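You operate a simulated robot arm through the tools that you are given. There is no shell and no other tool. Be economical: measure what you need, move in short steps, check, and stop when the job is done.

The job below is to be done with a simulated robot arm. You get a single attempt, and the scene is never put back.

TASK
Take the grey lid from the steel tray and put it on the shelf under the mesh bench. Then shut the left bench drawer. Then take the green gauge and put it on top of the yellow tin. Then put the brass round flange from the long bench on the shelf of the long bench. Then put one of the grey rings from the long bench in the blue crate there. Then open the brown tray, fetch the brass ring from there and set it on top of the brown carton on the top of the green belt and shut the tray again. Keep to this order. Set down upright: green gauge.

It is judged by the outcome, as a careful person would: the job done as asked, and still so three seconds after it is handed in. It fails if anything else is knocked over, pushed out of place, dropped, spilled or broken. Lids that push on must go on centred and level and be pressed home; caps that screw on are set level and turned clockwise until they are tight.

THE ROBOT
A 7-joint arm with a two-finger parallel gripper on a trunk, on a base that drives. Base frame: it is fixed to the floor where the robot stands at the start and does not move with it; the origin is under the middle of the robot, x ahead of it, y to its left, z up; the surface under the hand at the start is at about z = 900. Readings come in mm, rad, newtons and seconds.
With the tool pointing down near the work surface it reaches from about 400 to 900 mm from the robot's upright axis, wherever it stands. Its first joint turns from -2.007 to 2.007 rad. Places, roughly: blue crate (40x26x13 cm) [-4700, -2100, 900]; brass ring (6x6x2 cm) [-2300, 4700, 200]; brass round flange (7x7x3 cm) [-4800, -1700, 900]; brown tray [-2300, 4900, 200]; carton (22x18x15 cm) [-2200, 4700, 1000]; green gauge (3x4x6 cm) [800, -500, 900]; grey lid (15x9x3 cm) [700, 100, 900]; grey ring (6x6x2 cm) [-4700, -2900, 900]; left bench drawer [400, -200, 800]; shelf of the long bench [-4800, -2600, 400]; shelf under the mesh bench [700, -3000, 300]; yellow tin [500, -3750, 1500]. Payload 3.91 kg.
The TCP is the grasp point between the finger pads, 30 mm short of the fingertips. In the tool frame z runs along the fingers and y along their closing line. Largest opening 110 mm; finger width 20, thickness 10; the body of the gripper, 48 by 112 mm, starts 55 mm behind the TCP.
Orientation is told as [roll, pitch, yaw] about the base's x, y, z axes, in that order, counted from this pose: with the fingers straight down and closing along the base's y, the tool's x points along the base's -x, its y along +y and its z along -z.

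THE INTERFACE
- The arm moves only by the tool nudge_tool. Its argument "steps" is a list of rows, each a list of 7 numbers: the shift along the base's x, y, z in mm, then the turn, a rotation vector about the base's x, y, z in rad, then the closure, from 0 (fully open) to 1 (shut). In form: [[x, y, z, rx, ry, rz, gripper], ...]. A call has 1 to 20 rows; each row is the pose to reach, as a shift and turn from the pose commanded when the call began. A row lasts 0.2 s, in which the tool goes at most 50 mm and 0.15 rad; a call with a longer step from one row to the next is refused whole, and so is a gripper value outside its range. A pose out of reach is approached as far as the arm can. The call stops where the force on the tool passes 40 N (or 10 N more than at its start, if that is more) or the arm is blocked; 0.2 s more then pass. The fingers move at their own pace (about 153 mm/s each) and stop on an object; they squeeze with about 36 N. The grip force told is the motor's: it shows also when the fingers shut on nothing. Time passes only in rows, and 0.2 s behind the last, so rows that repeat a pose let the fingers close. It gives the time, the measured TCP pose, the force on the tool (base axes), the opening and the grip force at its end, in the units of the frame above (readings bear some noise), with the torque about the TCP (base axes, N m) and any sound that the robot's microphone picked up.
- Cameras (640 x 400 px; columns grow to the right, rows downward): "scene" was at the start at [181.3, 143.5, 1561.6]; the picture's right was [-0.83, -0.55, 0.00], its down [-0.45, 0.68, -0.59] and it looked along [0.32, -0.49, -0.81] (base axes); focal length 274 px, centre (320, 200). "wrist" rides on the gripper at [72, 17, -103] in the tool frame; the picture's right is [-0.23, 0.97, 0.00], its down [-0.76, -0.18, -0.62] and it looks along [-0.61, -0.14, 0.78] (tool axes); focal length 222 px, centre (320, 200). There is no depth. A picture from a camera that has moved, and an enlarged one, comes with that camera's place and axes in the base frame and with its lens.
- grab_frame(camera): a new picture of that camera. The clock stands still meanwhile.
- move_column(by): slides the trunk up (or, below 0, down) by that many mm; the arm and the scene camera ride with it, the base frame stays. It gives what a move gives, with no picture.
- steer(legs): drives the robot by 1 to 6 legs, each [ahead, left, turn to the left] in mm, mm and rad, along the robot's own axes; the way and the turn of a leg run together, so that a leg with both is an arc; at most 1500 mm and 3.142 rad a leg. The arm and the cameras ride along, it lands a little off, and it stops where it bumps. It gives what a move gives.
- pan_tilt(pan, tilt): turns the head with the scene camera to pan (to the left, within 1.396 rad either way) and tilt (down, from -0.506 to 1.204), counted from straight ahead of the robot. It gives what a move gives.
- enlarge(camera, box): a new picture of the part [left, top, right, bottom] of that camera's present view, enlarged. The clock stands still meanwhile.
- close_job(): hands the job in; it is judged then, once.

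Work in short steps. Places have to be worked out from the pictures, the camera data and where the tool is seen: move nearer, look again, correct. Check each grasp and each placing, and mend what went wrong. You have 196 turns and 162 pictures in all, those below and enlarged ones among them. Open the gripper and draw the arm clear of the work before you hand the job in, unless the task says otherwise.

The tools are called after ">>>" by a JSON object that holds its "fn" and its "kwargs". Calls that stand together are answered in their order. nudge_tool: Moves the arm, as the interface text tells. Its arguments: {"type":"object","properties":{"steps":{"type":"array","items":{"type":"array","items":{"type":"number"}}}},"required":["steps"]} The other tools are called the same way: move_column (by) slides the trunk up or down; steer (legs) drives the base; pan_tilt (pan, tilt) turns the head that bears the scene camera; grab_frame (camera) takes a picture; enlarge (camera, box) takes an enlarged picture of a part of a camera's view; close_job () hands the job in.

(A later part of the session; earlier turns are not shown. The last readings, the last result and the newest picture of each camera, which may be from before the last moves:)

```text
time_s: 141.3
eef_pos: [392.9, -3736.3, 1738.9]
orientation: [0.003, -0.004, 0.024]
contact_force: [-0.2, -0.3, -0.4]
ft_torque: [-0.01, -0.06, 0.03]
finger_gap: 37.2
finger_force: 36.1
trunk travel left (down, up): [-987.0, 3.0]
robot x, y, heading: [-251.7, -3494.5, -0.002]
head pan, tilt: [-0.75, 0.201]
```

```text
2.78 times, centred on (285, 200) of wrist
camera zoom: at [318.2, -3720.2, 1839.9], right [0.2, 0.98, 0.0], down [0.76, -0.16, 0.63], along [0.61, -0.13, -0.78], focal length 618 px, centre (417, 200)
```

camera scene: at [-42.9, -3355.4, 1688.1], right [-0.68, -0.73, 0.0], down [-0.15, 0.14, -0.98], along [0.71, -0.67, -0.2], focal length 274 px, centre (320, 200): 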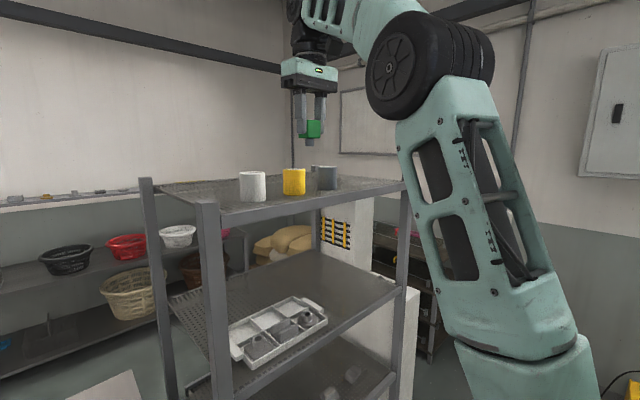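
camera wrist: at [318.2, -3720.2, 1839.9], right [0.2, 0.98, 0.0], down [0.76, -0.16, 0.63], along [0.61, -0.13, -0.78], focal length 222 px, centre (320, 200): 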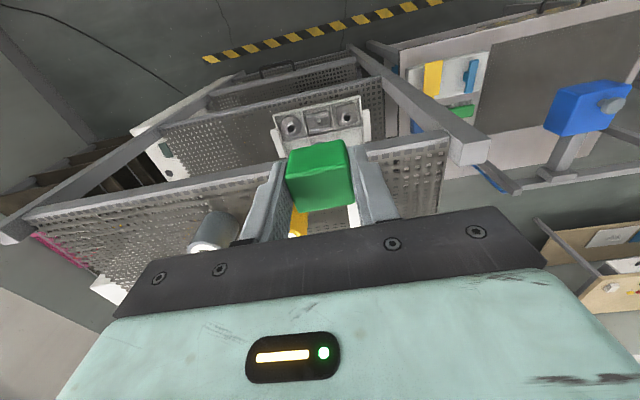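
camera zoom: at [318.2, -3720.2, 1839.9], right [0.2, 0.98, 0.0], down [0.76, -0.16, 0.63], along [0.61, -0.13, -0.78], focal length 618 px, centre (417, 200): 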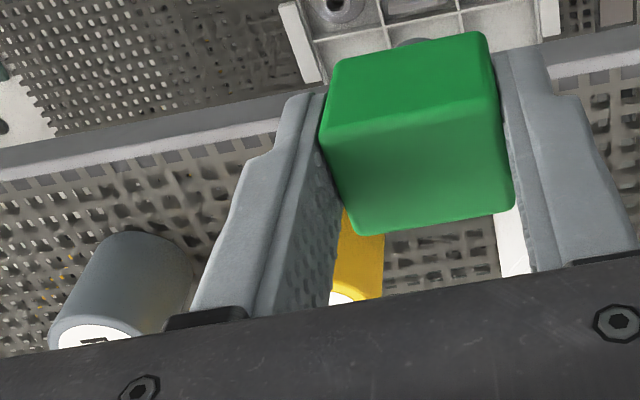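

Tins look farther back than the hint. I move the hand forward and a bit left so the wrist camera sees the yellow tin past the finger.

>>> {"fn": "nudge_tool", "kwargs": {"steps": [[35, 15, 0, 0, 0, 0, 1], [70, 30, 0, 0, 0, 0, 1], [100, 45, 0, 0, 0, 0, 1], [110, 60, 0, 0, 0, 0, 1]]}}

>>> {"fn": "enlarge", "kwargs": {"camera": "wrist", "box": [90, 80, 410, 280]}}

>>> {"fn": "pan_tilt", "kwargs": {"pan": -0.5, "tilt": 0.2}}

>>> {"fn": "grab_frame", "kwargs": {"camera": "scene"}}

```text
time_s: 142.3
eef_pos: [446.4, -3690.4, 1716.5]
orientation: [0.002, -0.005, 0.024]
contact_force: [-0.4, 0.2, -0.3]
ft_torque: [0.0, -0.03, -0.01]
finger_gap: 37.1
finger_force: 36.4
out of reach, approached as far as the arm can: row 1, 2, 3, 4
trunk travel left (down, up): [-987.0, 3.0]
robot x, y, heading: [-253.9, -3496.8, -0.003]
head pan, tilt: [-0.75, 0.201]
```

```text
2.00 times, centred on (250, 180) of wrist
camera zoom: at [371.6, -3674.4, 1818.4], right [0.21, 0.98, 0.0], down [0.76, -0.16, 0.63], along [0.61, -0.13, -0.78], focal length 444 px, centre (460, 240)
```

zoom: 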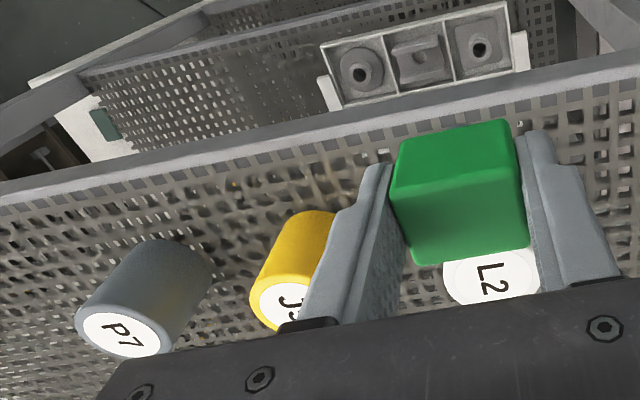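

```text
time_s: 143.1
eef_pos: [447.0, -3689.4, 1715.0]
orientation: [0.003, -0.003, 0.024]
contact_force: [0.3, -0.4, -1.1]
ft_torque: [-0.01, 0.02, 0.03]
finger_gap: 37.4
finger_force: 36.4
trunk travel left (down, up): [-987.0, 3.0]
robot x, y, heading: [-248.8, -3495.5, 0.001]
head pan, tilt: [-0.499, 0.201]
```

```text
91 pictures are left
camera scene: at [-29.0, -3336.5, 1688.1], right [-0.48, -0.88, 0.0], down [-0.17, 0.1, -0.98], along [0.86, -0.47, -0.2], focal length 274 px, centre (320, 200)
```

scene: 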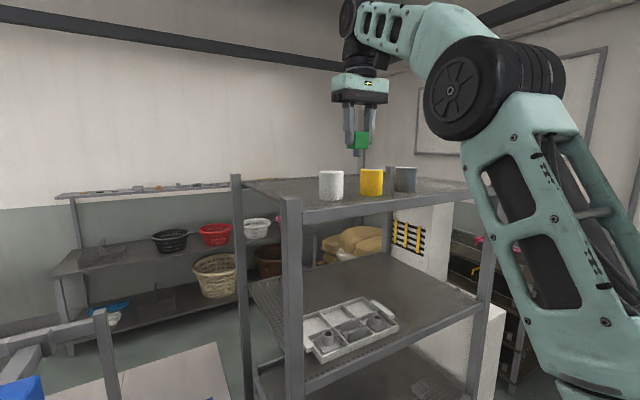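

Yellow tin centre ≈(562,-3821), top ≈1618. First bring the arm back within reach at hover height.

>>> {"fn": "nudge_tool", "kwargs": {"steps": [[-40, 0, 0, 0, 0, -0.01, 1], [-80, 20, 0, 0, 0, -0.02, 1], [-110, 60, 0, 0, 0, -0.024, 1], [-110, 90, 0, 0, 0, -0.024, 1], [-110, 90, 10, 0, 0, -0.024, 1]]}}

```text
time_s: 144.3
eef_pos: [337.8, -3600.8, 1725.1]
orientation: [0.001, -0.004, 0.0]
contact_force: [0.3, -1.3, -0.2]
ft_torque: [-0.02, 0.0, 0.03]
finger_gap: 37.4
finger_force: 36.2
trunk travel left (down, up): [-987.0, 3.0]
robot x, y, heading: [-252.5, -3497.0, -0.007]
head pan, tilt: [-0.499, 0.201]
```

>>> {"fn": "nudge_tool", "kwargs": {"steps": [[25, 0, 10, 0, 0, 0, 1], [50, 0, 20, 0, 0, 0, 1]]}}

>>> {"fn": "steer", "kwargs": {"legs": [[0, -220, 0.005], [140, 0, 0]]}}

>>> {"fn": "enlarge", "kwargs": {"camera": "scene", "box": [260, 60, 460, 220]}}

```text
time_s: 144.9
eef_pos: [387.2, -3601.0, 1744.6]
orientation: [0.0, -0.003, -0.001]
contact_force: [0.1, 0.6, -1.0]
ft_torque: [0.03, -0.03, 0.04]
finger_gap: 37.2
finger_force: 36.1
trunk travel left (down, up): [-987.0, 3.0]
robot x, y, heading: [-251.7, -3495.3, -0.003]
head pan, tilt: [-0.499, 0.201]
```

```text
time_s: 147.5
eef_pos: [526.3, -3818.1, 1744.9]
orientation: [0.001, -0.002, 0.004]
contact_force: [-0.3, 0.1, -0.4]
ft_torque: [0.0, -0.03, -0.04]
finger_gap: 37.5
finger_force: 36.3
trunk travel left (down, up): [-987.0, 3.0]
robot x, y, heading: [-111.7, -3715.3, 0.004]
head pan, tilt: [-0.499, 0.201]
```

```text
2.50 times, centred on (360, 140) of scene
camera zoom: at [109.6, -3555.9, 1688.1], right [-0.48, -0.88, 0.0], down [-0.18, 0.1, -0.98], along [0.86, -0.47, -0.2], focal length 684 px, centre (220, 350)
```

zoom: 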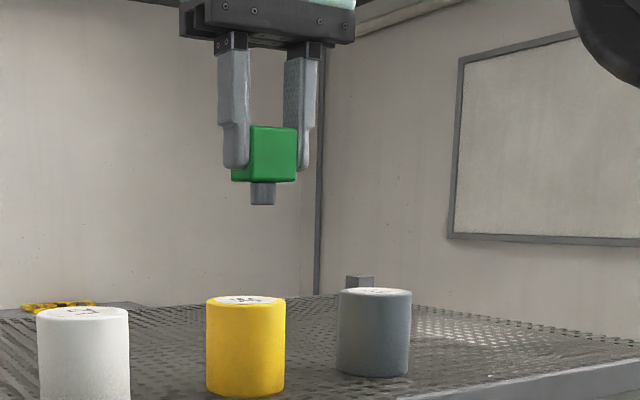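

Move over the tin centre (562,-3823) and check.

>>> {"fn": "nudge_tool", "kwargs": {"steps": [[20, -3, 0, 0, 0, 0, 1], [36, -5, 0, 0, 0, 0, 1], [36, -5, -20, 0, 0, 0, 1], [36, -5, -40, 0, 0, 0, 1]]}}

>>> {"fn": "enlarge", "kwargs": {"camera": "scene", "box": [260, 60, 460, 220]}}

>>> {"fn": "enlarge", "kwargs": {"camera": "wrist", "box": [240, 80, 420, 240]}}

```text
time_s: 148.5
eef_pos: [563.6, -3822.9, 1704.5]
orientation: [0.001, -0.002, 0.002]
contact_force: [0.1, 0.4, -1.3]
ft_torque: [-0.07, 0.04, 0.0]
finger_gap: 37.6
finger_force: 36.0
out of reach, approached as far as the arm can: row 1, 2
trunk travel left (down, up): [-987.0, 3.0]
robot x, y, heading: [-113.4, -3715.4, 0.002]
head pan, tilt: [-0.499, 0.201]
```

```text
2.50 times, centred on (360, 140) of scene
camera zoom: at [110.4, -3556.0, 1688.0], right [-0.48, -0.88, 0.0], down [-0.18, 0.1, -0.98], along [0.86, -0.47, -0.2], focal length 684 px, centre (220, 350)
```

zoom: 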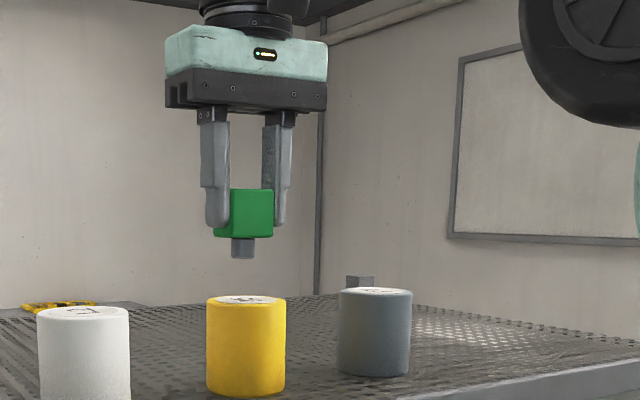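

```text
2.50 times, centred on (330, 160) of wrist
camera zoom: at [489.3, -3805.2, 1807.4], right [0.22, 0.97, 0.0], down [0.76, -0.18, 0.63], along [0.61, -0.14, -0.78], focal length 555 px, centre (295, 300)
```

zoom: 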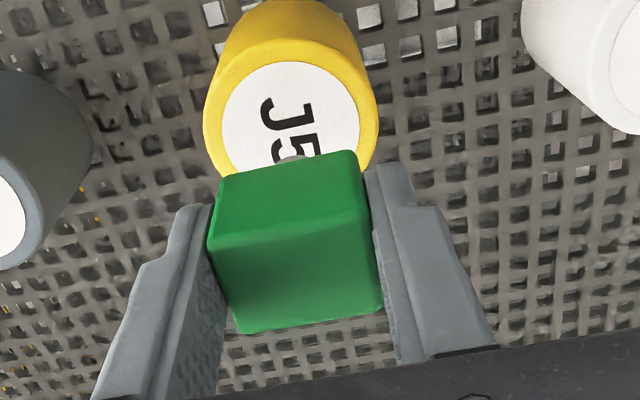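

Well aligned (shift x -3). Descend slowly to contact.

>>> {"fn": "nudge_tool", "kwargs": {"steps": [[-3, 0, -10, 0, 0, 0, 1], [-3, 0, -18, 0, 0, 0, 1], [-3, 0, -22, 0, 0, 0, 1], [-3, 0, -25, 0, 0, 0, 1]]}}

>>> {"fn": "enlarge", "kwargs": {"camera": "scene", "box": [280, 110, 400, 200]}}

```text
time_s: 149.5
eef_pos: [561.8, -3822.9, 1681.3]
orientation: [0.002, -0.002, 0.004]
contact_force: [0.8, 0.5, -0.8]
ft_torque: [-0.02, -0.01, 0.0]
finger_gap: 37.3
finger_force: 36.0
trunk travel left (down, up): [-987.0, 3.0]
robot x, y, heading: [-109.9, -3717.3, 0.002]
head pan, tilt: [-0.499, 0.201]
```

```text
4.44 times, centred on (340, 155) of scene
camera zoom: at [109.9, -3555.9, 1688.1], right [-0.48, -0.88, 0.0], down [-0.18, 0.1, -0.98], along [0.86, -0.47, -0.2], focal length 1216 px, centre (231, 400)
```

zoom: 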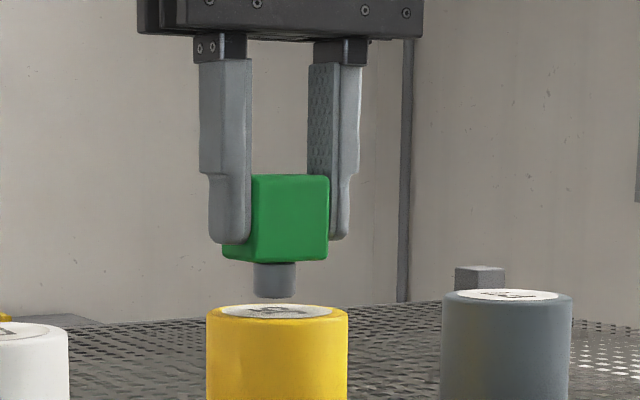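

About 6 mm to go.

>>> {"fn": "nudge_tool", "kwargs": {"steps": [[0, 0, -3, 0, 0, 0, 1], [0, 0, -5, 0, 0, 0, 1], [0, 0, -5, 0, 0, 0, 1]]}}

>>> {"fn": "nudge_tool", "kwargs": {"steps": [[0, 0, -1, 0, 0, 0, 1], [0, 0, -1.5, 0, 0, 0, 1]]}}

>>> {"fn": "enlarge", "kwargs": {"camera": "scene", "box": [280, 110, 400, 200]}}

```text
time_s: 150.3
eef_pos: [560.2, -3822.3, 1674.5]
orientation: [0.001, -0.003, 0.002]
contact_force: [-0.1, -0.2, -0.7]
ft_torque: [0.02, -0.01, 0.0]
finger_gap: 37.2
finger_force: 35.6
trunk travel left (down, up): [-987.0, 3.0]
robot x, y, heading: [-109.9, -3720.9, 0.004]
head pan, tilt: [-0.499, 0.201]
```

```text
time_s: 150.9
eef_pos: [559.6, -3822.6, 1674.4]
orientation: [0.001, -0.004, 0.002]
contact_force: [-0.1, 0.3, 0.1]
ft_torque: [0.02, 0.01, 0.02]
finger_gap: 37.3
finger_force: 35.9
trunk travel left (down, up): [-987.0, 3.0]
robot x, y, heading: [-111.0, -3718.1, 0.004]
head pan, tilt: [-0.499, 0.201]
```

```text
4.44 times, centred on (340, 155) of scene
camera zoom: at [109.9, -3555.9, 1688.1], right [-0.48, -0.88, 0.0], down [-0.18, 0.1, -0.98], along [0.86, -0.47, -0.2], focal length 1216 px, centre (231, 400)
```

zoom: 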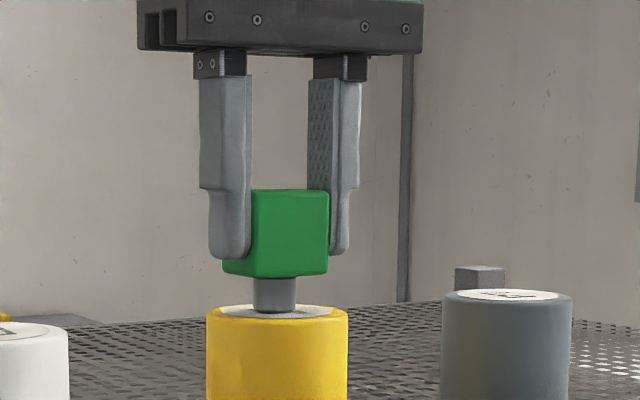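

>>> {"fn": "nudge_tool", "kwargs": {"steps": [[0, 0, -1, 0, 0, 0, 1], [0, 0, -1.5, 0, 0, 0, 1]]}}

>>> {"fn": "nudge_tool", "kwargs": {"steps": [[0, 0, -1, 0, 0, 0, 1], [0, 0, -1, 0, 0, 0, 1]]}}

```text
time_s: 151.5
eef_pos: [559.9, -3822.0, 1673.6]
orientation: [0.001, -0.005, 0.003]
contact_force: [1.8, -0.1, 7.9]
ft_torque: [0.0, -0.13, 0.02]
finger_gap: 37.3
finger_force: 35.5
trunk travel left (down, up): [-987.0, 3.0]
robot x, y, heading: [-112.4, -3715.7, -0.002]
head pan, tilt: [-0.499, 0.201]
```

```text
time_s: 152.1
eef_pos: [559.4, -3823.3, 1673.5]
orientation: [0.002, -0.009, 0.004]
contact_force: [4.4, 0.1, 24.5]
ft_torque: [-0.01, -0.28, -0.02]
finger_gap: 37.5
finger_force: 35.9
trunk travel left (down, up): [-987.0, 3.0]
robot x, y, heading: [-109.8, -3717.1, 0.002]
head pan, tilt: [-0.499, 0.201]
```

Contact. Ease 1 mm, then open gently and rise.

>>> {"fn": "nudge_tool", "kwargs": {"steps": [[0, 0, 1, 0, 0, 0, 1], [0, 0, 1.5, 0, 0, 0, 0.64], [0, 0, 1.5, 0, 0, 0, 0.6], [0, 0, 1.5, 0, 0, 0, 0.5], [0, 0, 1.5, 0, 0, 0, 0.45], [0, 0, 20, 0, 0, 0, 0.45], [0, 0, 50, 0, 0, 0, 0.45]]}}

>>> {"fn": "enlarge", "kwargs": {"camera": "scene", "box": [260, 90, 420, 210]}}

```text
time_s: 153.7
eef_pos: [561.0, -3822.0, 1720.7]
orientation: [0.002, -0.001, 0.003]
contact_force: [-0.3, 0.3, -1.0]
ft_torque: [-0.02, -0.05, 0.01]
finger_gap: 60.4
finger_force: 0.1
trunk travel left (down, up): [-987.0, 3.0]
robot x, y, heading: [-111.7, -3716.2, 0.001]
head pan, tilt: [-0.499, 0.201]
```

```text
3.33 times, centred on (340, 150) of scene
camera zoom: at [109.8, -3555.9, 1688.1], right [-0.48, -0.88, 0.0], down [-0.18, 0.1, -0.98], along [0.86, -0.47, -0.2], focal length 912 px, centre (253, 367)
```

zoom: 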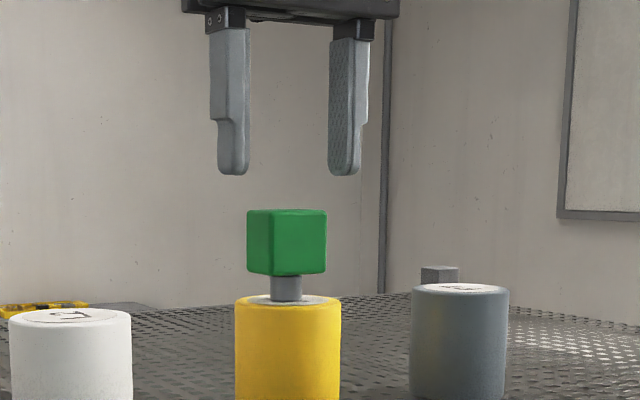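

Gauge stands upright. Rise slightly and back off, then turn toward the long bench side.

>>> {"fn": "steer", "kwargs": {"legs": [[-450, 0, 0]]}}

>>> {"fn": "nudge_tool", "kwargs": {"steps": [[0, 0, -45, 0, 0, 0, 0.45], [0, 0, -90, 0, 0, 0, 0.45], [0, 0, -135, 0, 0, 0, 0.45], [0, 0, -180, 0, 0, 0, 0.45], [0, 0, -225, 0, 0, 0, 0.45], [0, 0, -270, 0, 0, 0, 0.45], [0, 0, -315, 0, 0, 0, 0.45], [0, 0, -360, 0, 0, 0, 0.45]]}}

>>> {"fn": "enlarge", "kwargs": {"camera": "scene", "box": [260, 120, 460, 260]}}

>>> {"fn": "steer", "kwargs": {"legs": [[0, 500, 0], [0, 0, 1.571], [0, 0, 1.0]]}}

>>> {"fn": "pan_tilt", "kwargs": {"pan": 0.5, "tilt": 0.2}}

>>> {"fn": "grab_frame", "kwargs": {"camera": "scene"}}

```text
time_s: 156.5
eef_pos: [108.9, -3823.1, 1720.8]
orientation: [0.001, -0.003, 0.003]
contact_force: [0.2, -0.2, 0.6]
ft_torque: [0.02, -0.01, 0.01]
finger_gap: 60.5
finger_force: 0.0
trunk travel left (down, up): [-987.0, 3.0]
robot x, y, heading: [-561.9, -3716.8, 0.004]
head pan, tilt: [-0.499, 0.201]
```

```text
time_s: 158.3
eef_pos: [108.8, -3823.3, 1360.7]
orientation: [0.001, -0.003, 0.003]
contact_force: [0.6, -0.1, 0.1]
ft_torque: [-0.02, 0.02, -0.02]
finger_gap: 60.7
finger_force: 0.0
trunk travel left (down, up): [-987.0, 3.0]
robot x, y, heading: [-568.3, -3720.0, 0.004]
head pan, tilt: [-0.499, 0.201]
```

```text
2.86 times, centred on (360, 190) of scene
camera zoom: at [-341.1, -3557.0, 1688.2], right [-0.48, -0.88, 0.0], down [-0.18, 0.1, -0.98], along [0.86, -0.47, -0.2], focal length 782 px, centre (206, 229)
```

zoom: 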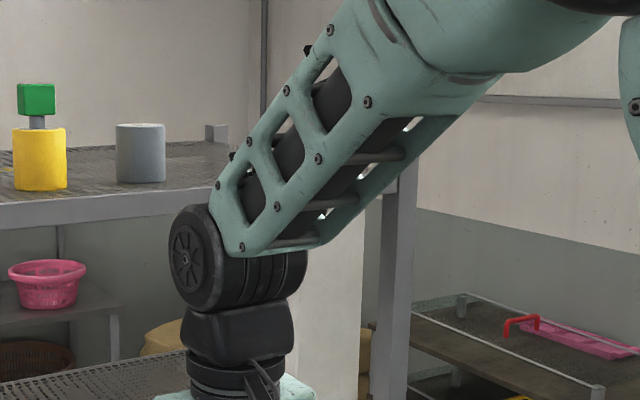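

```text
time_s: 167.6
eef_pos: [-1074.7, -2762.7, 1360.4]
orientation: [0.001, -0.003, 2.582]
contact_force: [-0.4, -0.3, 0.8]
ft_torque: [-0.01, -0.02, 0.0]
finger_gap: 60.7
finger_force: 0.1
trunk travel left (down, up): [-987.0, 3.0]
robot x, y, heading: [-564.6, -3212.1, 2.579]
head pan, tilt: [-0.499, 0.201]
```

```text
time_s: 168.9
eef_pos: [-1074.0, -2763.9, 1361.1]
orientation: [0.002, -0.003, 2.581]
contact_force: [0.2, 0.5, -0.7]
ft_torque: [-0.04, 0.02, -0.02]
finger_gap: 60.4
finger_force: 0.0
trunk travel left (down, up): [-987.0, 3.0]
robot x, y, heading: [-561.1, -3214.0, 2.584]
head pan, tilt: [0.499, 0.201]
```

```text
83 pictures are left
camera scene: at [-887.3, -3304.7, 1688.1], right [0.06, 1.0, 0.0], down [0.2, -0.01, -0.98], along [-0.98, 0.06, -0.2], focal length 274 px, centre (320, 200)
```

scene: 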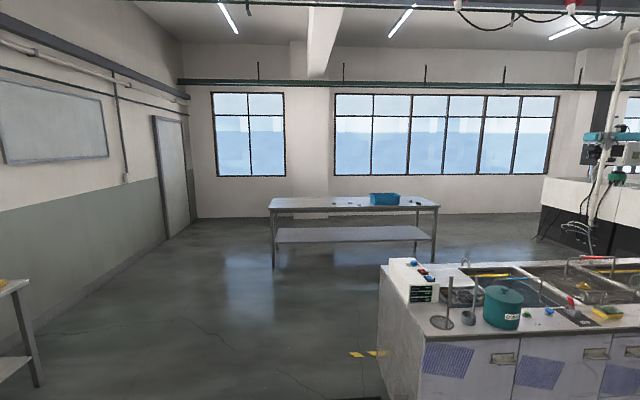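

Long bench is seen at x≈-4300, with a clear aisle left of the sink island. Turn to face -x and drive there.

>>> {"fn": "steer", "kwargs": {"legs": [[0, 0, 0.558], [0, 250, 0], [1450, 0, 0], [1300, 0, 0]]}}

>>> {"fn": "pan_tilt", "kwargs": {"pan": -0.5, "tilt": 0.45}}

>>> {"fn": "grab_frame", "kwargs": {"camera": "scene"}}

```text
time_s: 176.9
eef_pos: [-2295.9, -3335.3, 1359.9]
orientation: [0.002, -0.004, 3.13]
contact_force: [-0.3, -0.3, 0.3]
ft_torque: [0.02, -0.05, -0.02]
finger_gap: 60.5
finger_force: 0.1
trunk travel left (down, up): [-987.0, 3.0]
robot x, y, heading: [-1625.0, -3451.1, 3.13]
head pan, tilt: [0.499, 0.201]
stopped in leg 3: the robot was blocked; the commanded pose is now the measured one
```

```text
time_s: 178.2
eef_pos: [-2295.6, -3336.0, 1359.8]
orientation: [0.0, -0.003, 3.13]
contact_force: [0.0, -1.0, -0.5]
ft_torque: [-0.02, -0.01, -0.01]
finger_gap: 60.4
finger_force: 0.1
trunk travel left (down, up): [-987.0, 3.0]
robot x, y, heading: [-1628.3, -3449.7, 3.128]
head pan, tilt: [-0.499, 0.45]
```

```text
82 pictures are left
camera scene: at [-1851.6, -3610.1, 1664.9], right [0.49, 0.87, 0.0], down [0.38, -0.21, -0.9], along [-0.79, 0.44, -0.44], focal length 274 px, centre (320, 200)
```

scene: 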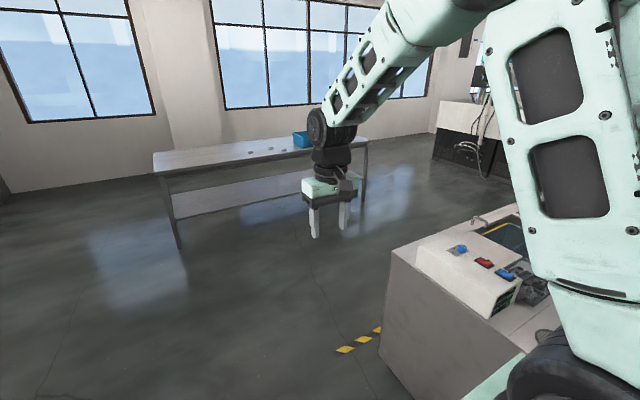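

Blocked by something near the base. Look down around the robot.

>>> {"fn": "pan_tilt", "kwargs": {"pan": 0.3, "tilt": 1.0}}

>>> {"fn": "grab_frame", "kwargs": {"camera": "scene"}}

>>> {"fn": "pan_tilt", "kwargs": {"pan": -1.0, "tilt": 1.0}}

>>> {"fn": "grab_frame", "kwargs": {"camera": "scene"}}

```text
time_s: 179.3
eef_pos: [-2298.3, -3334.9, 1360.3]
orientation: [0.002, -0.001, 3.129]
contact_force: [0.0, 0.1, -1.0]
ft_torque: [-0.01, 0.01, -0.04]
finger_gap: 60.6
finger_force: 0.0
trunk travel left (down, up): [-987.0, 3.0]
robot x, y, heading: [-1624.3, -3450.9, 3.126]
head pan, tilt: [0.3, 1.0]
```

```text
81 pictures are left
camera scene: at [-1838.3, -3674.7, 1619.4], right [-0.28, 0.96, 0.0], down [0.81, 0.24, -0.54], along [-0.52, -0.15, -0.84], focal length 274 px, centre (320, 200)
```

scene: 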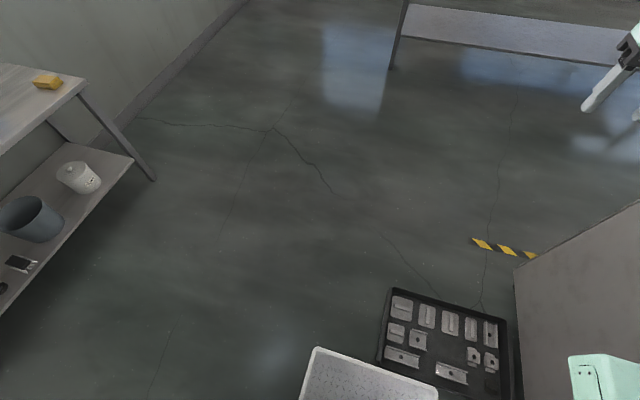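

```text
time_s: 180.8
eef_pos: [-2296.8, -3335.4, 1361.0]
orientation: [0.002, -0.002, 3.13]
contact_force: [-0.8, -0.7, -0.6]
ft_torque: [-0.01, 0.01, -0.04]
finger_gap: 60.6
finger_force: 0.0
trunk travel left (down, up): [-987.0, 3.0]
robot x, y, heading: [-1622.8, -3451.0, 3.132]
head pan, tilt: [-1.0, 1.0]
```

```text
80 pictures are left
camera scene: at [-1808.4, -3596.0, 1619.3], right [0.85, 0.53, 0.0], down [0.45, -0.71, -0.54], along [-0.29, 0.46, -0.84], focal length 274 px, centre (320, 200)
```

scene: 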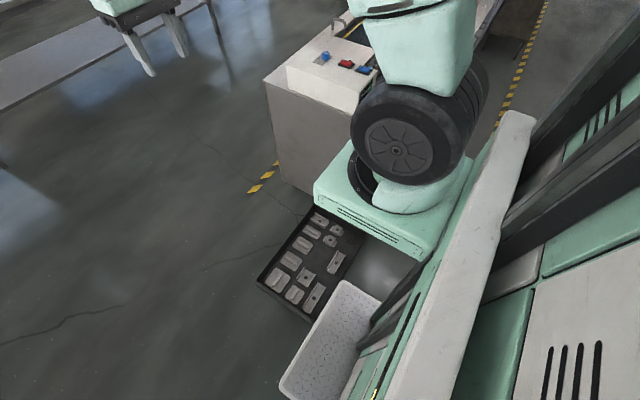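

A low black parts tray stands in front-right of the base. Back off a little, pass further left, then go on.

>>> {"fn": "steer", "kwargs": {"legs": [[-90, 0, 0], [0, 480, 0.01], [1000, 0, 0], [950, 0, 0]]}}

>>> {"fn": "pan_tilt", "kwargs": {"pan": -0.7, "tilt": 0.4}}

>>> {"fn": "grab_frame", "kwargs": {"camera": "scene"}}

```text
time_s: 193.7
eef_pos: [-4160.7, -3832.2, 1360.6]
orientation: [0.001, -0.002, -3.136]
contact_force: [0.3, 0.0, -0.5]
ft_torque: [-0.03, 0.02, -0.01]
finger_gap: 60.5
finger_force: 0.0
trunk travel left (down, up): [-987.0, 3.0]
robot x, y, heading: [-3487.4, -3939.9, -3.133]
head pan, tilt: [-1.0, 1.0]
```

```text
time_s: 194.7
eef_pos: [-4161.6, -3830.9, 1360.2]
orientation: [0.002, -0.001, -3.136]
contact_force: [-0.6, -0.1, 0.3]
ft_torque: [-0.01, -0.01, 0.0]
finger_gap: 60.2
finger_force: 0.1
trunk travel left (down, up): [-987.0, 3.0]
robot x, y, heading: [-3490.4, -3936.7, -3.137]
head pan, tilt: [-0.7, 0.4]
```

```text
79 pictures are left
camera scene: at [-3703.0, -4082.5, 1669.5], right [0.64, 0.77, 0.0], down [0.3, -0.25, -0.92], along [-0.71, 0.59, -0.39], focal length 274 px, centre (320, 200)
```

scene: 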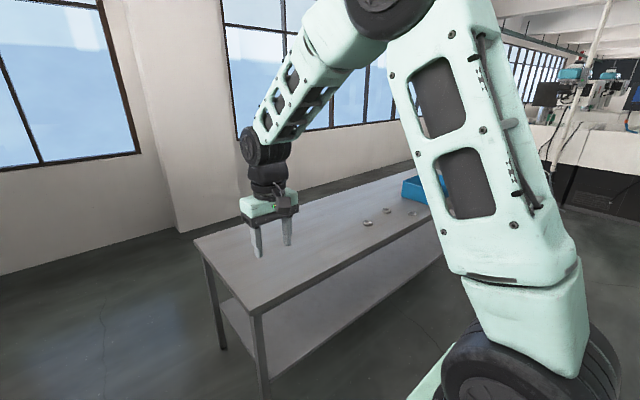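

Strafe along the bench to the flange's end.

>>> {"fn": "steer", "kwargs": {"legs": [[0, -1400, 0], [0, -680, 0], [330, 0, 0]]}}

>>> {"fn": "pan_tilt", "kwargs": {"pan": -0.1, "tilt": 0.6}}

>>> {"fn": "grab_frame", "kwargs": {"camera": "scene"}}

```text
time_s: 206.7
eef_pos: [-4503.7, -1777.7, 1360.2]
orientation: [0.002, -0.004, -3.127]
contact_force: [-0.4, 0.3, 0.3]
ft_torque: [0.0, 0.03, 0.04]
finger_gap: 60.4
finger_force: 0.0
trunk travel left (down, up): [-987.0, 3.0]
robot x, y, heading: [-3829.4, -1878.8, -3.123]
head pan, tilt: [-0.7, 0.4]
```

```text
time_s: 207.7
eef_pos: [-4504.9, -1777.8, 1359.9]
orientation: [0.003, -0.002, -3.128]
contact_force: [-0.2, 0.4, -0.3]
ft_torque: [0.02, -0.01, 0.0]
finger_gap: 60.5
finger_force: 0.1
trunk travel left (down, up): [-987.0, 3.0]
robot x, y, heading: [-3827.1, -1876.0, -3.129]
head pan, tilt: [-0.099, 0.6]
```

```text
78 pictures are left
camera scene: at [-4059.3, -2076.6, 1651.3], right [0.09, 1.0, 0.0], down [0.56, -0.05, -0.83], along [-0.82, 0.07, -0.56], focal length 274 px, centre (320, 200)
```

scene: 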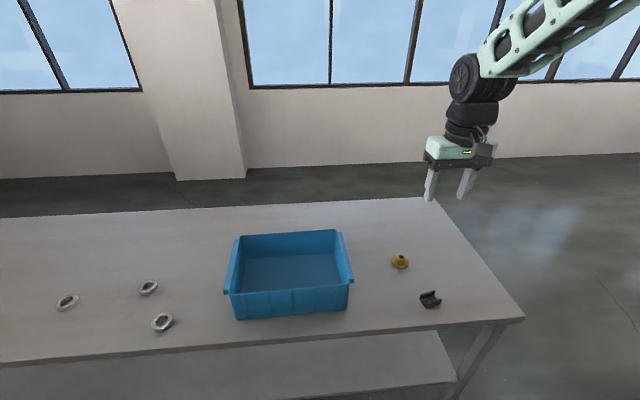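

Flange, crate and rings are well visible. Enlarge the flange.

>>> {"fn": "enlarge", "kwargs": {"camera": "scene", "box": [370, 235, 450, 315]}}

>>> {"fn": "enlarge", "kwargs": {"camera": "scene", "box": [40, 215, 360, 345]}}

```text
5.00 times, centred on (410, 275) of scene
camera zoom: at [-4059.3, -2076.6, 1651.3], right [0.09, 1.0, 0.0], down [0.56, -0.05, -0.83], along [-0.82, 0.07, -0.56], focal length 1368 px, centre (-130, -175)
```

zoom: 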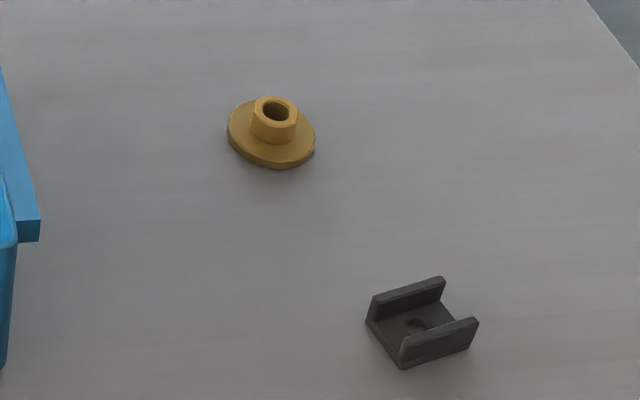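

```text
2.00 times, centred on (200, 280) of scene
camera zoom: at [-4059.3, -2076.6, 1651.3], right [0.09, 1.0, 0.0], down [0.56, -0.05, -0.83], along [-0.82, 0.07, -0.56], focal length 547 px, centre (560, 40)
```

zoom: 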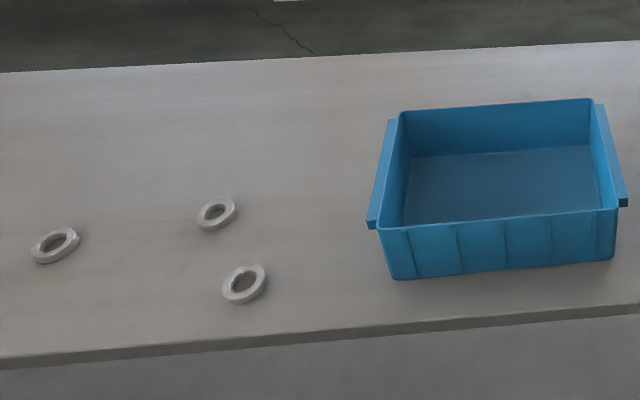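

Hub centre ≈(-4725,-1727). Drive closer, then lean the hand and hover.

>>> {"fn": "steer", "kwargs": {"legs": [[165, 0, 0]]}}

>>> {"fn": "nudge_tool", "kwargs": {"steps": [[0, 10, -40, 0, 0.1, 0, 0.3], [0, 20, -80, 0, 0.2, 0, 0.3], [0, 30, -120, 0, 0.3, 0, 0.3], [0, 40, -160, 0, 0.4, 0, 0.3], [0, 50, -200, 0, 0.5, 0, 0.3], [-10, 53, -245, 0, 0.6, 0, 0.3], [-25, 53, -285, 0, 0.6, 0, 0.3], [-35, 53, -325, 0, 0.6, 0, 0.3]]}}

>>> {"fn": "grab_frame", "kwargs": {"camera": "wrist"}}

>>> {"fn": "grab_frame", "kwargs": {"camera": "scene"}}

```text
time_s: 209.1
eef_pos: [-4668.1, -1779.2, 1359.6]
orientation: [0.004, -0.005, -3.128]
contact_force: [1.0, -0.4, -0.7]
ft_torque: [-0.01, 0.02, -0.02]
finger_gap: 60.8
finger_force: 0.0
trunk travel left (down, up): [-987.0, 3.0]
robot x, y, heading: [-3997.8, -1879.4, -3.132]
head pan, tilt: [-0.099, 0.6]
```

```text
time_s: 210.9
eef_pos: [-4703.9, -1726.0, 1035.2]
orientation: [-0.008, -0.604, -3.125]
contact_force: [0.1, -1.1, 0.2]
ft_torque: [0.0, -0.02, 0.0]
finger_gap: 77.1
finger_force: 0.0
trunk travel left (down, up): [-987.0, 3.0]
robot x, y, heading: [-3995.1, -1879.0, -3.129]
head pan, tilt: [-0.099, 0.6]
```

```text
75 pictures are left
camera wrist: at [-4586.3, -1740.6, 1077.9], right [-0.18, -0.98, 0.12], down [-0.28, 0.17, 0.95], along [-0.94, 0.13, -0.3], focal length 222 px, centre (320, 200)
```

wrist: 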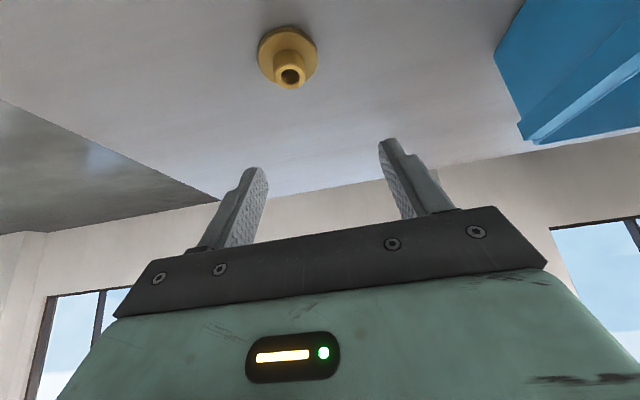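

```text
74 pictures are left
camera scene: at [-4223.7, -2078.4, 1651.5], right [0.09, 1.0, 0.0], down [0.56, -0.05, -0.83], along [-0.82, 0.07, -0.56], focal length 274 px, centre (320, 200)
```

scene: 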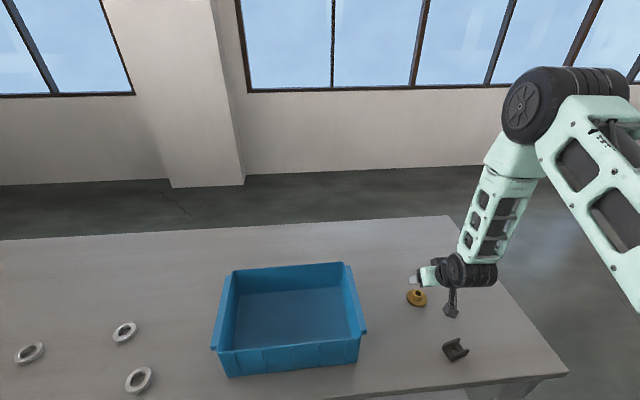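

Rays intersect at hub top z≈870 (bench top ≈840), hub ≈(-4779,-1699). Move closer and re-check.

>>> {"fn": "nudge_tool", "kwargs": {"steps": [[-25, 10, -20, 0, 0, 0, 0.4], [-50, 20, -45, 0, 0, 0, 0.4], [-64, 27, -80, 0, 0, 0, 0.4]]}}

>>> {"fn": "grab_frame", "kwargs": {"camera": "wrist"}}

>>> {"fn": "enlarge", "kwargs": {"camera": "scene", "box": [380, 240, 500, 330]}}

```text
time_s: 211.7
eef_pos: [-4767.0, -1699.5, 954.9]
orientation: [-0.008, -0.605, -3.126]
contact_force: [-0.8, 0.0, 0.8]
ft_torque: [0.02, -0.02, -0.01]
finger_gap: 65.9
finger_force: 0.1
trunk travel left (down, up): [-987.0, 3.0]
robot x, y, heading: [-3998.0, -1874.4, -3.127]
head pan, tilt: [-0.099, 0.6]
```

```text
73 pictures are left
camera wrist: at [-4650.5, -1714.4, 998.0], right [-0.18, -0.98, 0.12], down [-0.28, 0.17, 0.95], along [-0.95, 0.13, -0.3], focal length 222 px, centre (320, 200)
```

wrist: 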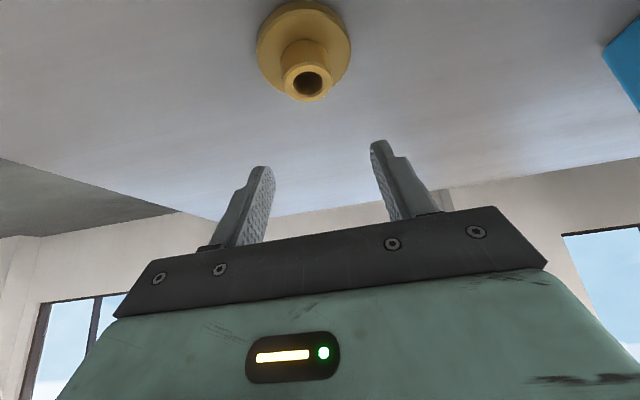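

```text
4.44 times, centred on (440, 285) of scene
camera zoom: at [-4223.7, -2078.5, 1651.4], right [0.09, 1.0, 0.0], down [0.56, -0.05, -0.83], along [-0.82, 0.07, -0.56], focal length 1216 px, centre (-213, -178)
```

zoom: 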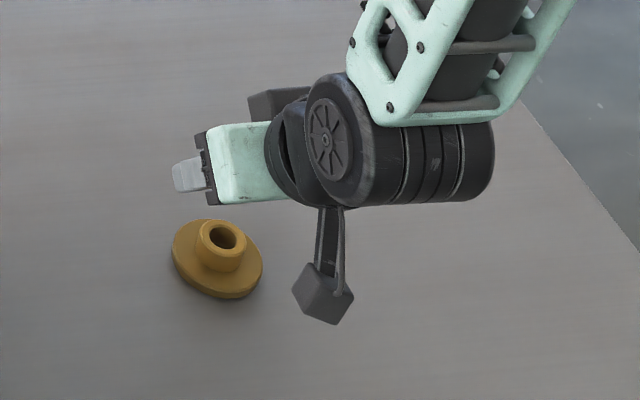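

Aligned. Descend and grip the hub.

>>> {"fn": "nudge_tool", "kwargs": {"steps": [[0, 1, -35, 0, 0, 0, 0.4], [0, 1, -55, 0, 0, 0, 0.4], [0, 1, -64, 0, 0, 0, 0.4], [0, 1, -70, 0, 0, 0, 0.4], [0, 1, -70, 0, 0, 0, 0.4]]}}

>>> {"fn": "enlarge", "kwargs": {"camera": "scene", "box": [380, 240, 500, 330]}}

>>> {"fn": "grab_frame", "kwargs": {"camera": "wrist"}}

```text
time_s: 212.9
eef_pos: [-4772.4, -1697.8, 890.1]
orientation: [-0.007, -0.615, -3.127]
contact_force: [1.8, -0.2, 17.3]
ft_torque: [-0.59, 0.11, 0.07]
finger_gap: 66.0
finger_force: 0.2
trunk travel left (down, up): [-987.0, 3.0]
robot x, y, heading: [-3994.7, -1879.8, -3.135]
head pan, tilt: [-0.099, 0.6]
stopped in row 5: the force on the tool passed its limit at 41 N (the readings are from after the stop); the commanded pose is now the measured one
```

```text
4.44 times, centred on (440, 285) of scene
camera zoom: at [-4222.8, -2078.5, 1651.5], right [0.09, 1.0, 0.0], down [0.56, -0.05, -0.83], along [-0.82, 0.07, -0.56], focal length 1216 px, centre (-213, -178)
```

zoom: 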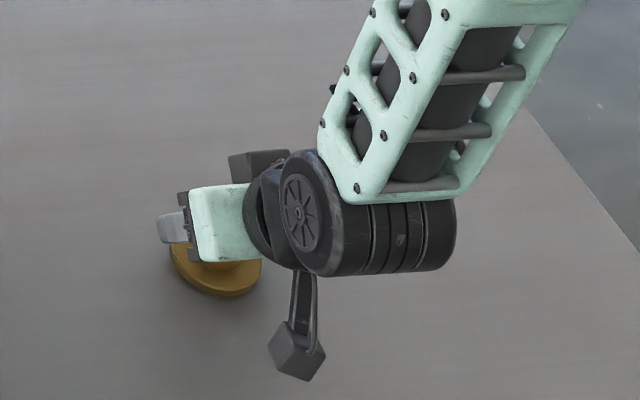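

```text
70 pictures are left
camera wrist: at [-4653.9, -1712.6, 931.9], right [-0.17, -0.98, 0.13], down [-0.26, 0.17, 0.95], along [-0.95, 0.13, -0.29], focal length 222 px, centre (320, 200)
```

wrist: 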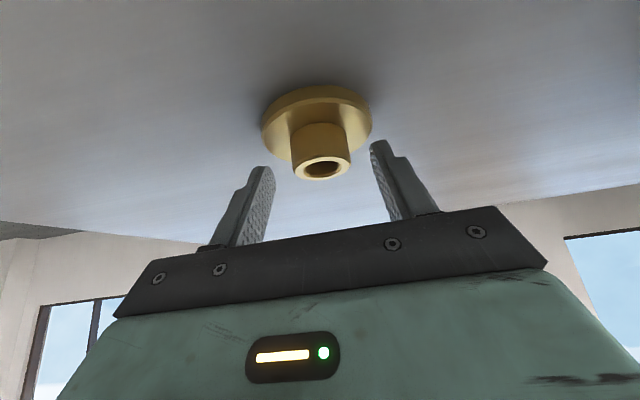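

Fingertips touched the disc (bench ≈850), so hub centre is ≈-4766. Lift 4 mm, shift +15 in x, and close.

>>> {"fn": "nudge_tool", "kwargs": {"steps": [[0, 0, 5, 0, 0.015, 0, 0.4], [15, -1, 5, 0, 0.015, 0, 0.4], [15, -1, 4, 0, 0.015, 0, 0.7], [15, -1, 4, 0, 0.015, 0, 1], [15, -1, 4, 0, 0.015, 0, 1], [15, -1, 4, 0, 0.015, 0, 1]]}}

>>> {"fn": "grab_frame", "kwargs": {"camera": "wrist"}}

```text
time_s: 214.3
eef_pos: [-4754.9, -1697.8, 891.1]
orientation: [-0.007, -0.623, -3.125]
contact_force: [0.5, -1.1, -0.1]
ft_torque: [-0.12, -0.07, -0.01]
finger_gap: 33.2
finger_force: 35.8
trunk travel left (down, up): [-987.0, 3.0]
robot x, y, heading: [-3994.5, -1881.5, -3.132]
head pan, tilt: [-0.099, 0.6]
```

```text
69 pictures are left
camera wrist: at [-4636.8, -1713.5, 932.1], right [-0.17, -0.98, 0.13], down [-0.26, 0.17, 0.95], along [-0.95, 0.13, -0.28], focal length 222 px, centre (320, 200)
```

wrist: 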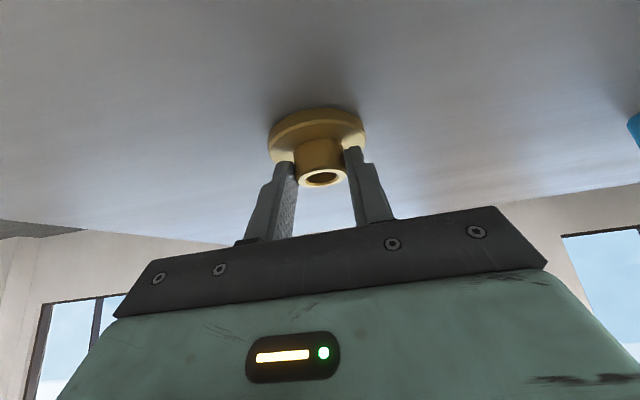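

Gripped at the hub. Lift and check.

>>> {"fn": "nudge_tool", "kwargs": {"steps": [[0, 0, 10, 0, 0, 0, 1], [0, 0, 35, 0, 0, 0, 1], [0, 0, 80, 0, 0, 0, 1], [0, 0, 125, 0, 0, 0, 1]]}}

>>> {"fn": "grab_frame", "kwargs": {"camera": "wrist"}}

```text
time_s: 215.3
eef_pos: [-4755.0, -1698.3, 1016.5]
orientation: [-0.008, -0.623, -3.125]
contact_force: [-0.7, -0.5, -3.7]
ft_torque: [-0.02, -0.02, 0.0]
finger_gap: 33.2
finger_force: 36.7
trunk travel left (down, up): [-987.0, 3.0]
robot x, y, heading: [-3989.8, -1878.9, -3.131]
head pan, tilt: [-0.099, 0.6]
```

```text
68 pictures are left
camera wrist: at [-4637.0, -1713.0, 1057.5], right [-0.17, -0.98, 0.13], down [-0.26, 0.17, 0.95], along [-0.95, 0.13, -0.28], focal length 222 px, centre (320, 200)
```

wrist: 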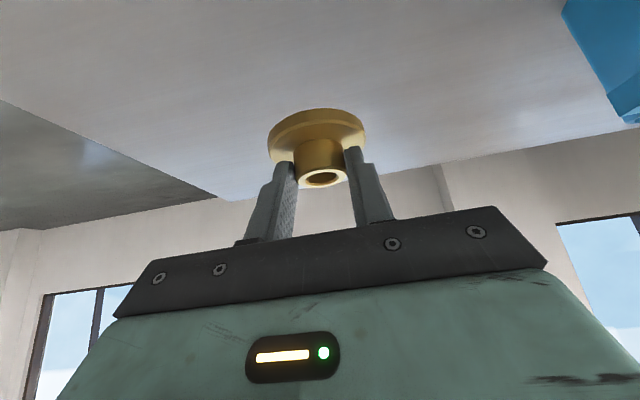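

Held. Raise the arm relative to the trunk, then back the robot away from the bench.

>>> {"fn": "nudge_tool", "kwargs": {"steps": [[0, 0, 45, 0, 0, 0, 1], [0, 0, 90, 0, 0, 0, 1], [0, 0, 135, 0, 0, 0, 1], [0, 0, 180, 0, 0, 0, 1], [0, 0, 225, 0, 0, 0, 1], [0, 0, 270, 0, 0, 0, 1], [0, 0, 310, 0, 0, 0, 1]]}}

>>> {"fn": "steer", "kwargs": {"legs": [[-460, 0, -0.01]]}}

```text
time_s: 216.9
eef_pos: [-4755.1, -1700.2, 1326.1]
orientation: [-0.008, -0.622, -3.125]
contact_force: [-0.5, -0.6, -3.9]
ft_torque: [-0.02, -0.03, -0.01]
finger_gap: 33.2
finger_force: 36.3
trunk travel left (down, up): [-987.0, 3.0]
robot x, y, heading: [-3996.2, -1879.8, -3.132]
head pan, tilt: [-0.099, 0.6]
```

```text
time_s: 219.7
eef_pos: [-4289.2, -1687.5, 1325.0]
orientation: [-0.006, -0.623, -3.14]
contact_force: [0.3, 0.0, -4.2]
ft_torque: [-0.03, -0.04, -0.01]
finger_gap: 32.8
finger_force: 36.4
trunk travel left (down, up): [-987.0, 3.0]
robot x, y, heading: [-3530.2, -1876.6, 3.141]
head pan, tilt: [-0.099, 0.6]
```

Lower the trunk.

>>> {"fn": "move_column", "kwargs": {"by": -400}}

>>> {"fn": "move_column", "kwargs": {"by": -400}}

>>> {"fn": "pan_tilt", "kwargs": {"pan": -0.3, "tilt": 0.4}}

>>> {"fn": "grab_frame", "kwargs": {"camera": "scene"}}

```text
time_s: 223.5
eef_pos: [-4289.2, -1687.1, 925.9]
orientation: [-0.005, -0.623, -3.14]
contact_force: [0.6, -0.4, -3.7]
ft_torque: [0.0, -0.04, 0.01]
finger_gap: 33.0
finger_force: 36.6
trunk travel left (down, up): [-587.0, 403.0]
robot x, y, heading: [-3531.2, -1879.0, 3.137]
head pan, tilt: [-0.099, 0.6]
```

```text
time_s: 227.3
eef_pos: [-4288.3, -1687.3, 525.7]
orientation: [-0.007, -0.623, -3.139]
contact_force: [0.0, 0.2, -3.6]
ft_torque: [0.0, -0.04, 0.03]
finger_gap: 33.2
finger_force: 36.2
trunk travel left (down, up): [-187.0, 803.0]
robot x, y, heading: [-3533.9, -1875.2, 3.144]
head pan, tilt: [-0.099, 0.6]
```

```text
time_s: 228.0
eef_pos: [-4289.2, -1687.1, 525.8]
orientation: [-0.008, -0.624, -3.14]
contact_force: [1.1, 0.1, -3.6]
ft_torque: [0.0, -0.05, 0.01]
finger_gap: 33.2
finger_force: 35.7
trunk travel left (down, up): [-187.0, 803.0]
robot x, y, heading: [-3533.2, -1875.7, 3.136]
head pan, tilt: [-0.3, 0.4]
```

```text
67 pictures are left
camera scene: at [-3763.8, -2054.6, 869.5], right [0.3, 0.95, 0.0], down [0.37, -0.12, -0.92], along [-0.88, 0.27, -0.39], focal length 274 px, centre (320, 200)
```

scene: 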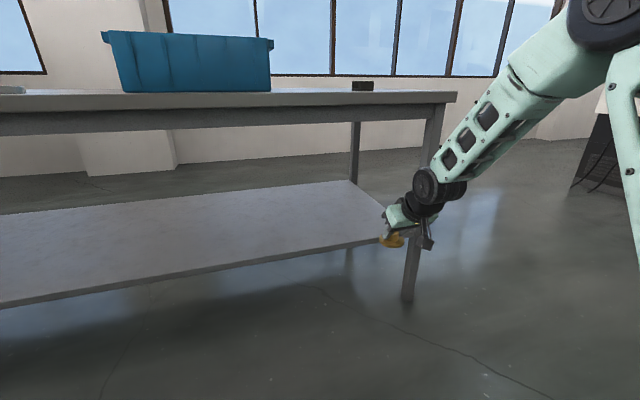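

Shelf is empty; top at z≈313, front edge x≈-4552; apron bottom ≈757. Lower more, approach 120 mm, then extend under.

>>> {"fn": "move_column", "kwargs": {"by": -120}}

>>> {"fn": "steer", "kwargs": {"legs": [[110, 0, 0]]}}

>>> {"fn": "nudge_tool", "kwargs": {"steps": [[0, 0, 20, 0, 0, 0, 1], [-30, 0, 25, 0, 0, 0, 1], [-60, 0, 25, 0, 0, 0, 1], [-90, 0, 25, 0, 0, 0, 1], [-120, 0, 25, 0, 0, 0, 1]]}}

>>> {"fn": "grab_frame", "kwargs": {"camera": "scene"}}

```text
time_s: 229.5
eef_pos: [-4289.5, -1687.7, 406.5]
orientation: [-0.006, -0.623, -3.14]
contact_force: [-0.4, 0.2, -2.6]
ft_torque: [-0.02, -0.06, 0.02]
finger_gap: 33.0
finger_force: 36.3
trunk travel left (down, up): [-67.0, 923.0]
robot x, y, heading: [-3534.3, -1879.1, 3.14]
head pan, tilt: [-0.3, 0.4]
```

```text
time_s: 230.7
eef_pos: [-4400.6, -1687.9, 405.3]
orientation: [-0.007, -0.622, -3.137]
contact_force: [0.5, -0.3, -3.6]
ft_torque: [0.01, -0.05, 0.02]
finger_gap: 33.0
finger_force: 36.1
trunk travel left (down, up): [-67.0, 923.0]
robot x, y, heading: [-3643.4, -1878.1, 3.141]
head pan, tilt: [-0.3, 0.4]
```

```text
time_s: 231.9
eef_pos: [-4519.9, -1687.7, 430.7]
orientation: [-0.006, -0.624, -3.137]
contact_force: [-0.2, 0.8, -3.1]
ft_torque: [-0.03, -0.05, 0.04]
finger_gap: 32.9
finger_force: 35.4
trunk travel left (down, up): [-67.0, 923.0]
robot x, y, heading: [-3644.8, -1879.2, 3.142]
head pan, tilt: [-0.3, 0.4]
```

```text
66 pictures are left
camera scene: at [-3874.9, -2054.6, 749.5], right [0.3, 0.96, 0.0], down [0.37, -0.12, -0.92], along [-0.88, 0.27, -0.39], focal length 274 px, centre (320, 200)
```

scene: 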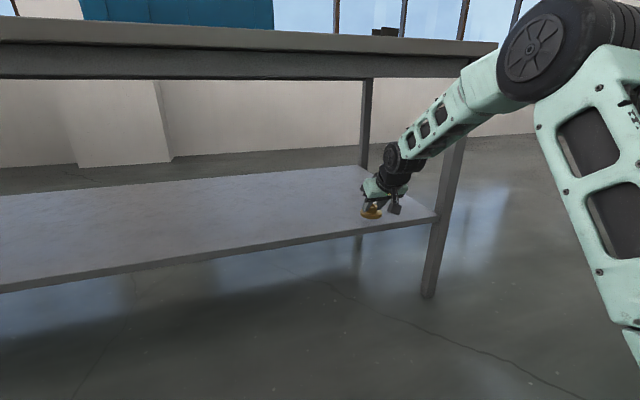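

Clear. Extend the rest and lower toward the shelf.

>>> {"fn": "nudge_tool", "kwargs": {"steps": [[-30, 0, 0, 0, 0, 0, 1], [-60, 0, 0, 0, 0, 0, 1], [-90, 0, 0, 0, 0, 0, 1], [-112, 0, -5, 0, 0, 0, 1], [-112, 0, -25, 0, 0, 0, 1], [-112, 0, -45, 0, 0, 0, 1]]}}

>>> {"fn": "enlarge", "kwargs": {"camera": "scene", "box": [300, 120, 480, 260]}}

```text
time_s: 233.3
eef_pos: [-4634.8, -1688.4, 391.0]
orientation: [-0.008, -0.634, -3.137]
contact_force: [3.5, 0.9, 19.0]
ft_torque: [-0.31, -0.45, -0.02]
finger_gap: 33.3
finger_force: 35.9
trunk travel left (down, up): [-67.0, 923.0]
robot x, y, heading: [-3646.8, -1875.0, 3.14]
head pan, tilt: [-0.3, 0.4]
```

```text
2.86 times, centred on (390, 190) of scene
camera zoom: at [-3874.3, -2054.7, 750.3], right [0.3, 0.96, 0.0], down [0.37, -0.12, -0.92], along [-0.88, 0.27, -0.39], focal length 782 px, centre (120, 229)
```

zoom: 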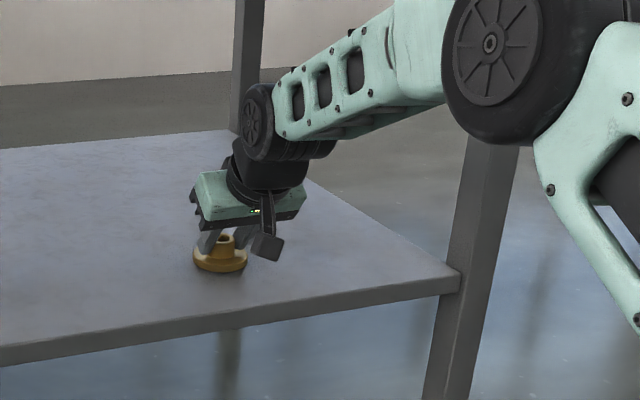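

It already rests on the shelf (≈350) with 19 N. Ease, release, and withdraw.

>>> {"fn": "nudge_tool", "kwargs": {"steps": [[0, 0, 2, 0, -0.008, 0, 1], [0, 0, 2, 0, -0.008, 0, 0.6], [0, 0, 2, 0, -0.008, 0, 0.45], [0, 0, 2, 0, -0.008, 0, 0.45], [3, 0, 8, 0, -0.008, 0, 0.45], [14, 0, 25, 0, -0.008, 0, 0.45], [28, 0, 45, 0, -0.008, 0, 0.45]]}}

>>> {"fn": "enlarge", "kwargs": {"camera": "scene", "box": [300, 120, 480, 260]}}

```text
time_s: 234.9
eef_pos: [-4604.4, -1689.6, 428.6]
orientation: [-0.007, -0.613, -3.138]
contact_force: [-0.4, 0.0, 0.5]
ft_torque: [0.0, -0.02, -0.02]
finger_gap: 60.6
finger_force: 0.1
trunk travel left (down, up): [-67.0, 923.0]
robot x, y, heading: [-3643.3, -1876.1, 3.141]
head pan, tilt: [-0.3, 0.4]
```

```text
2.86 times, centred on (390, 190) of scene
camera zoom: at [-3874.8, -2054.8, 749.4], right [0.3, 0.96, 0.0], down [0.37, -0.12, -0.92], along [-0.88, 0.27, -0.39], focal length 782 px, centre (120, 229)
```

zoom: 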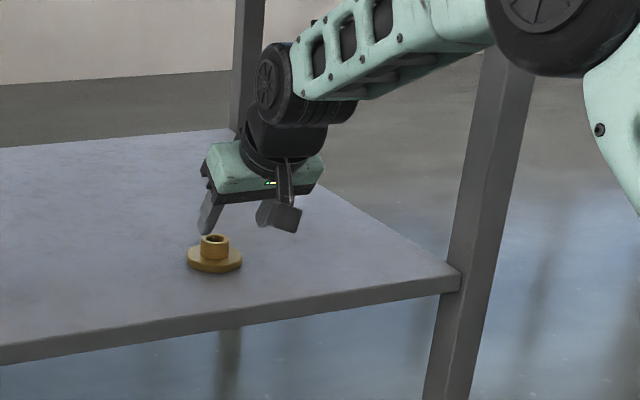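

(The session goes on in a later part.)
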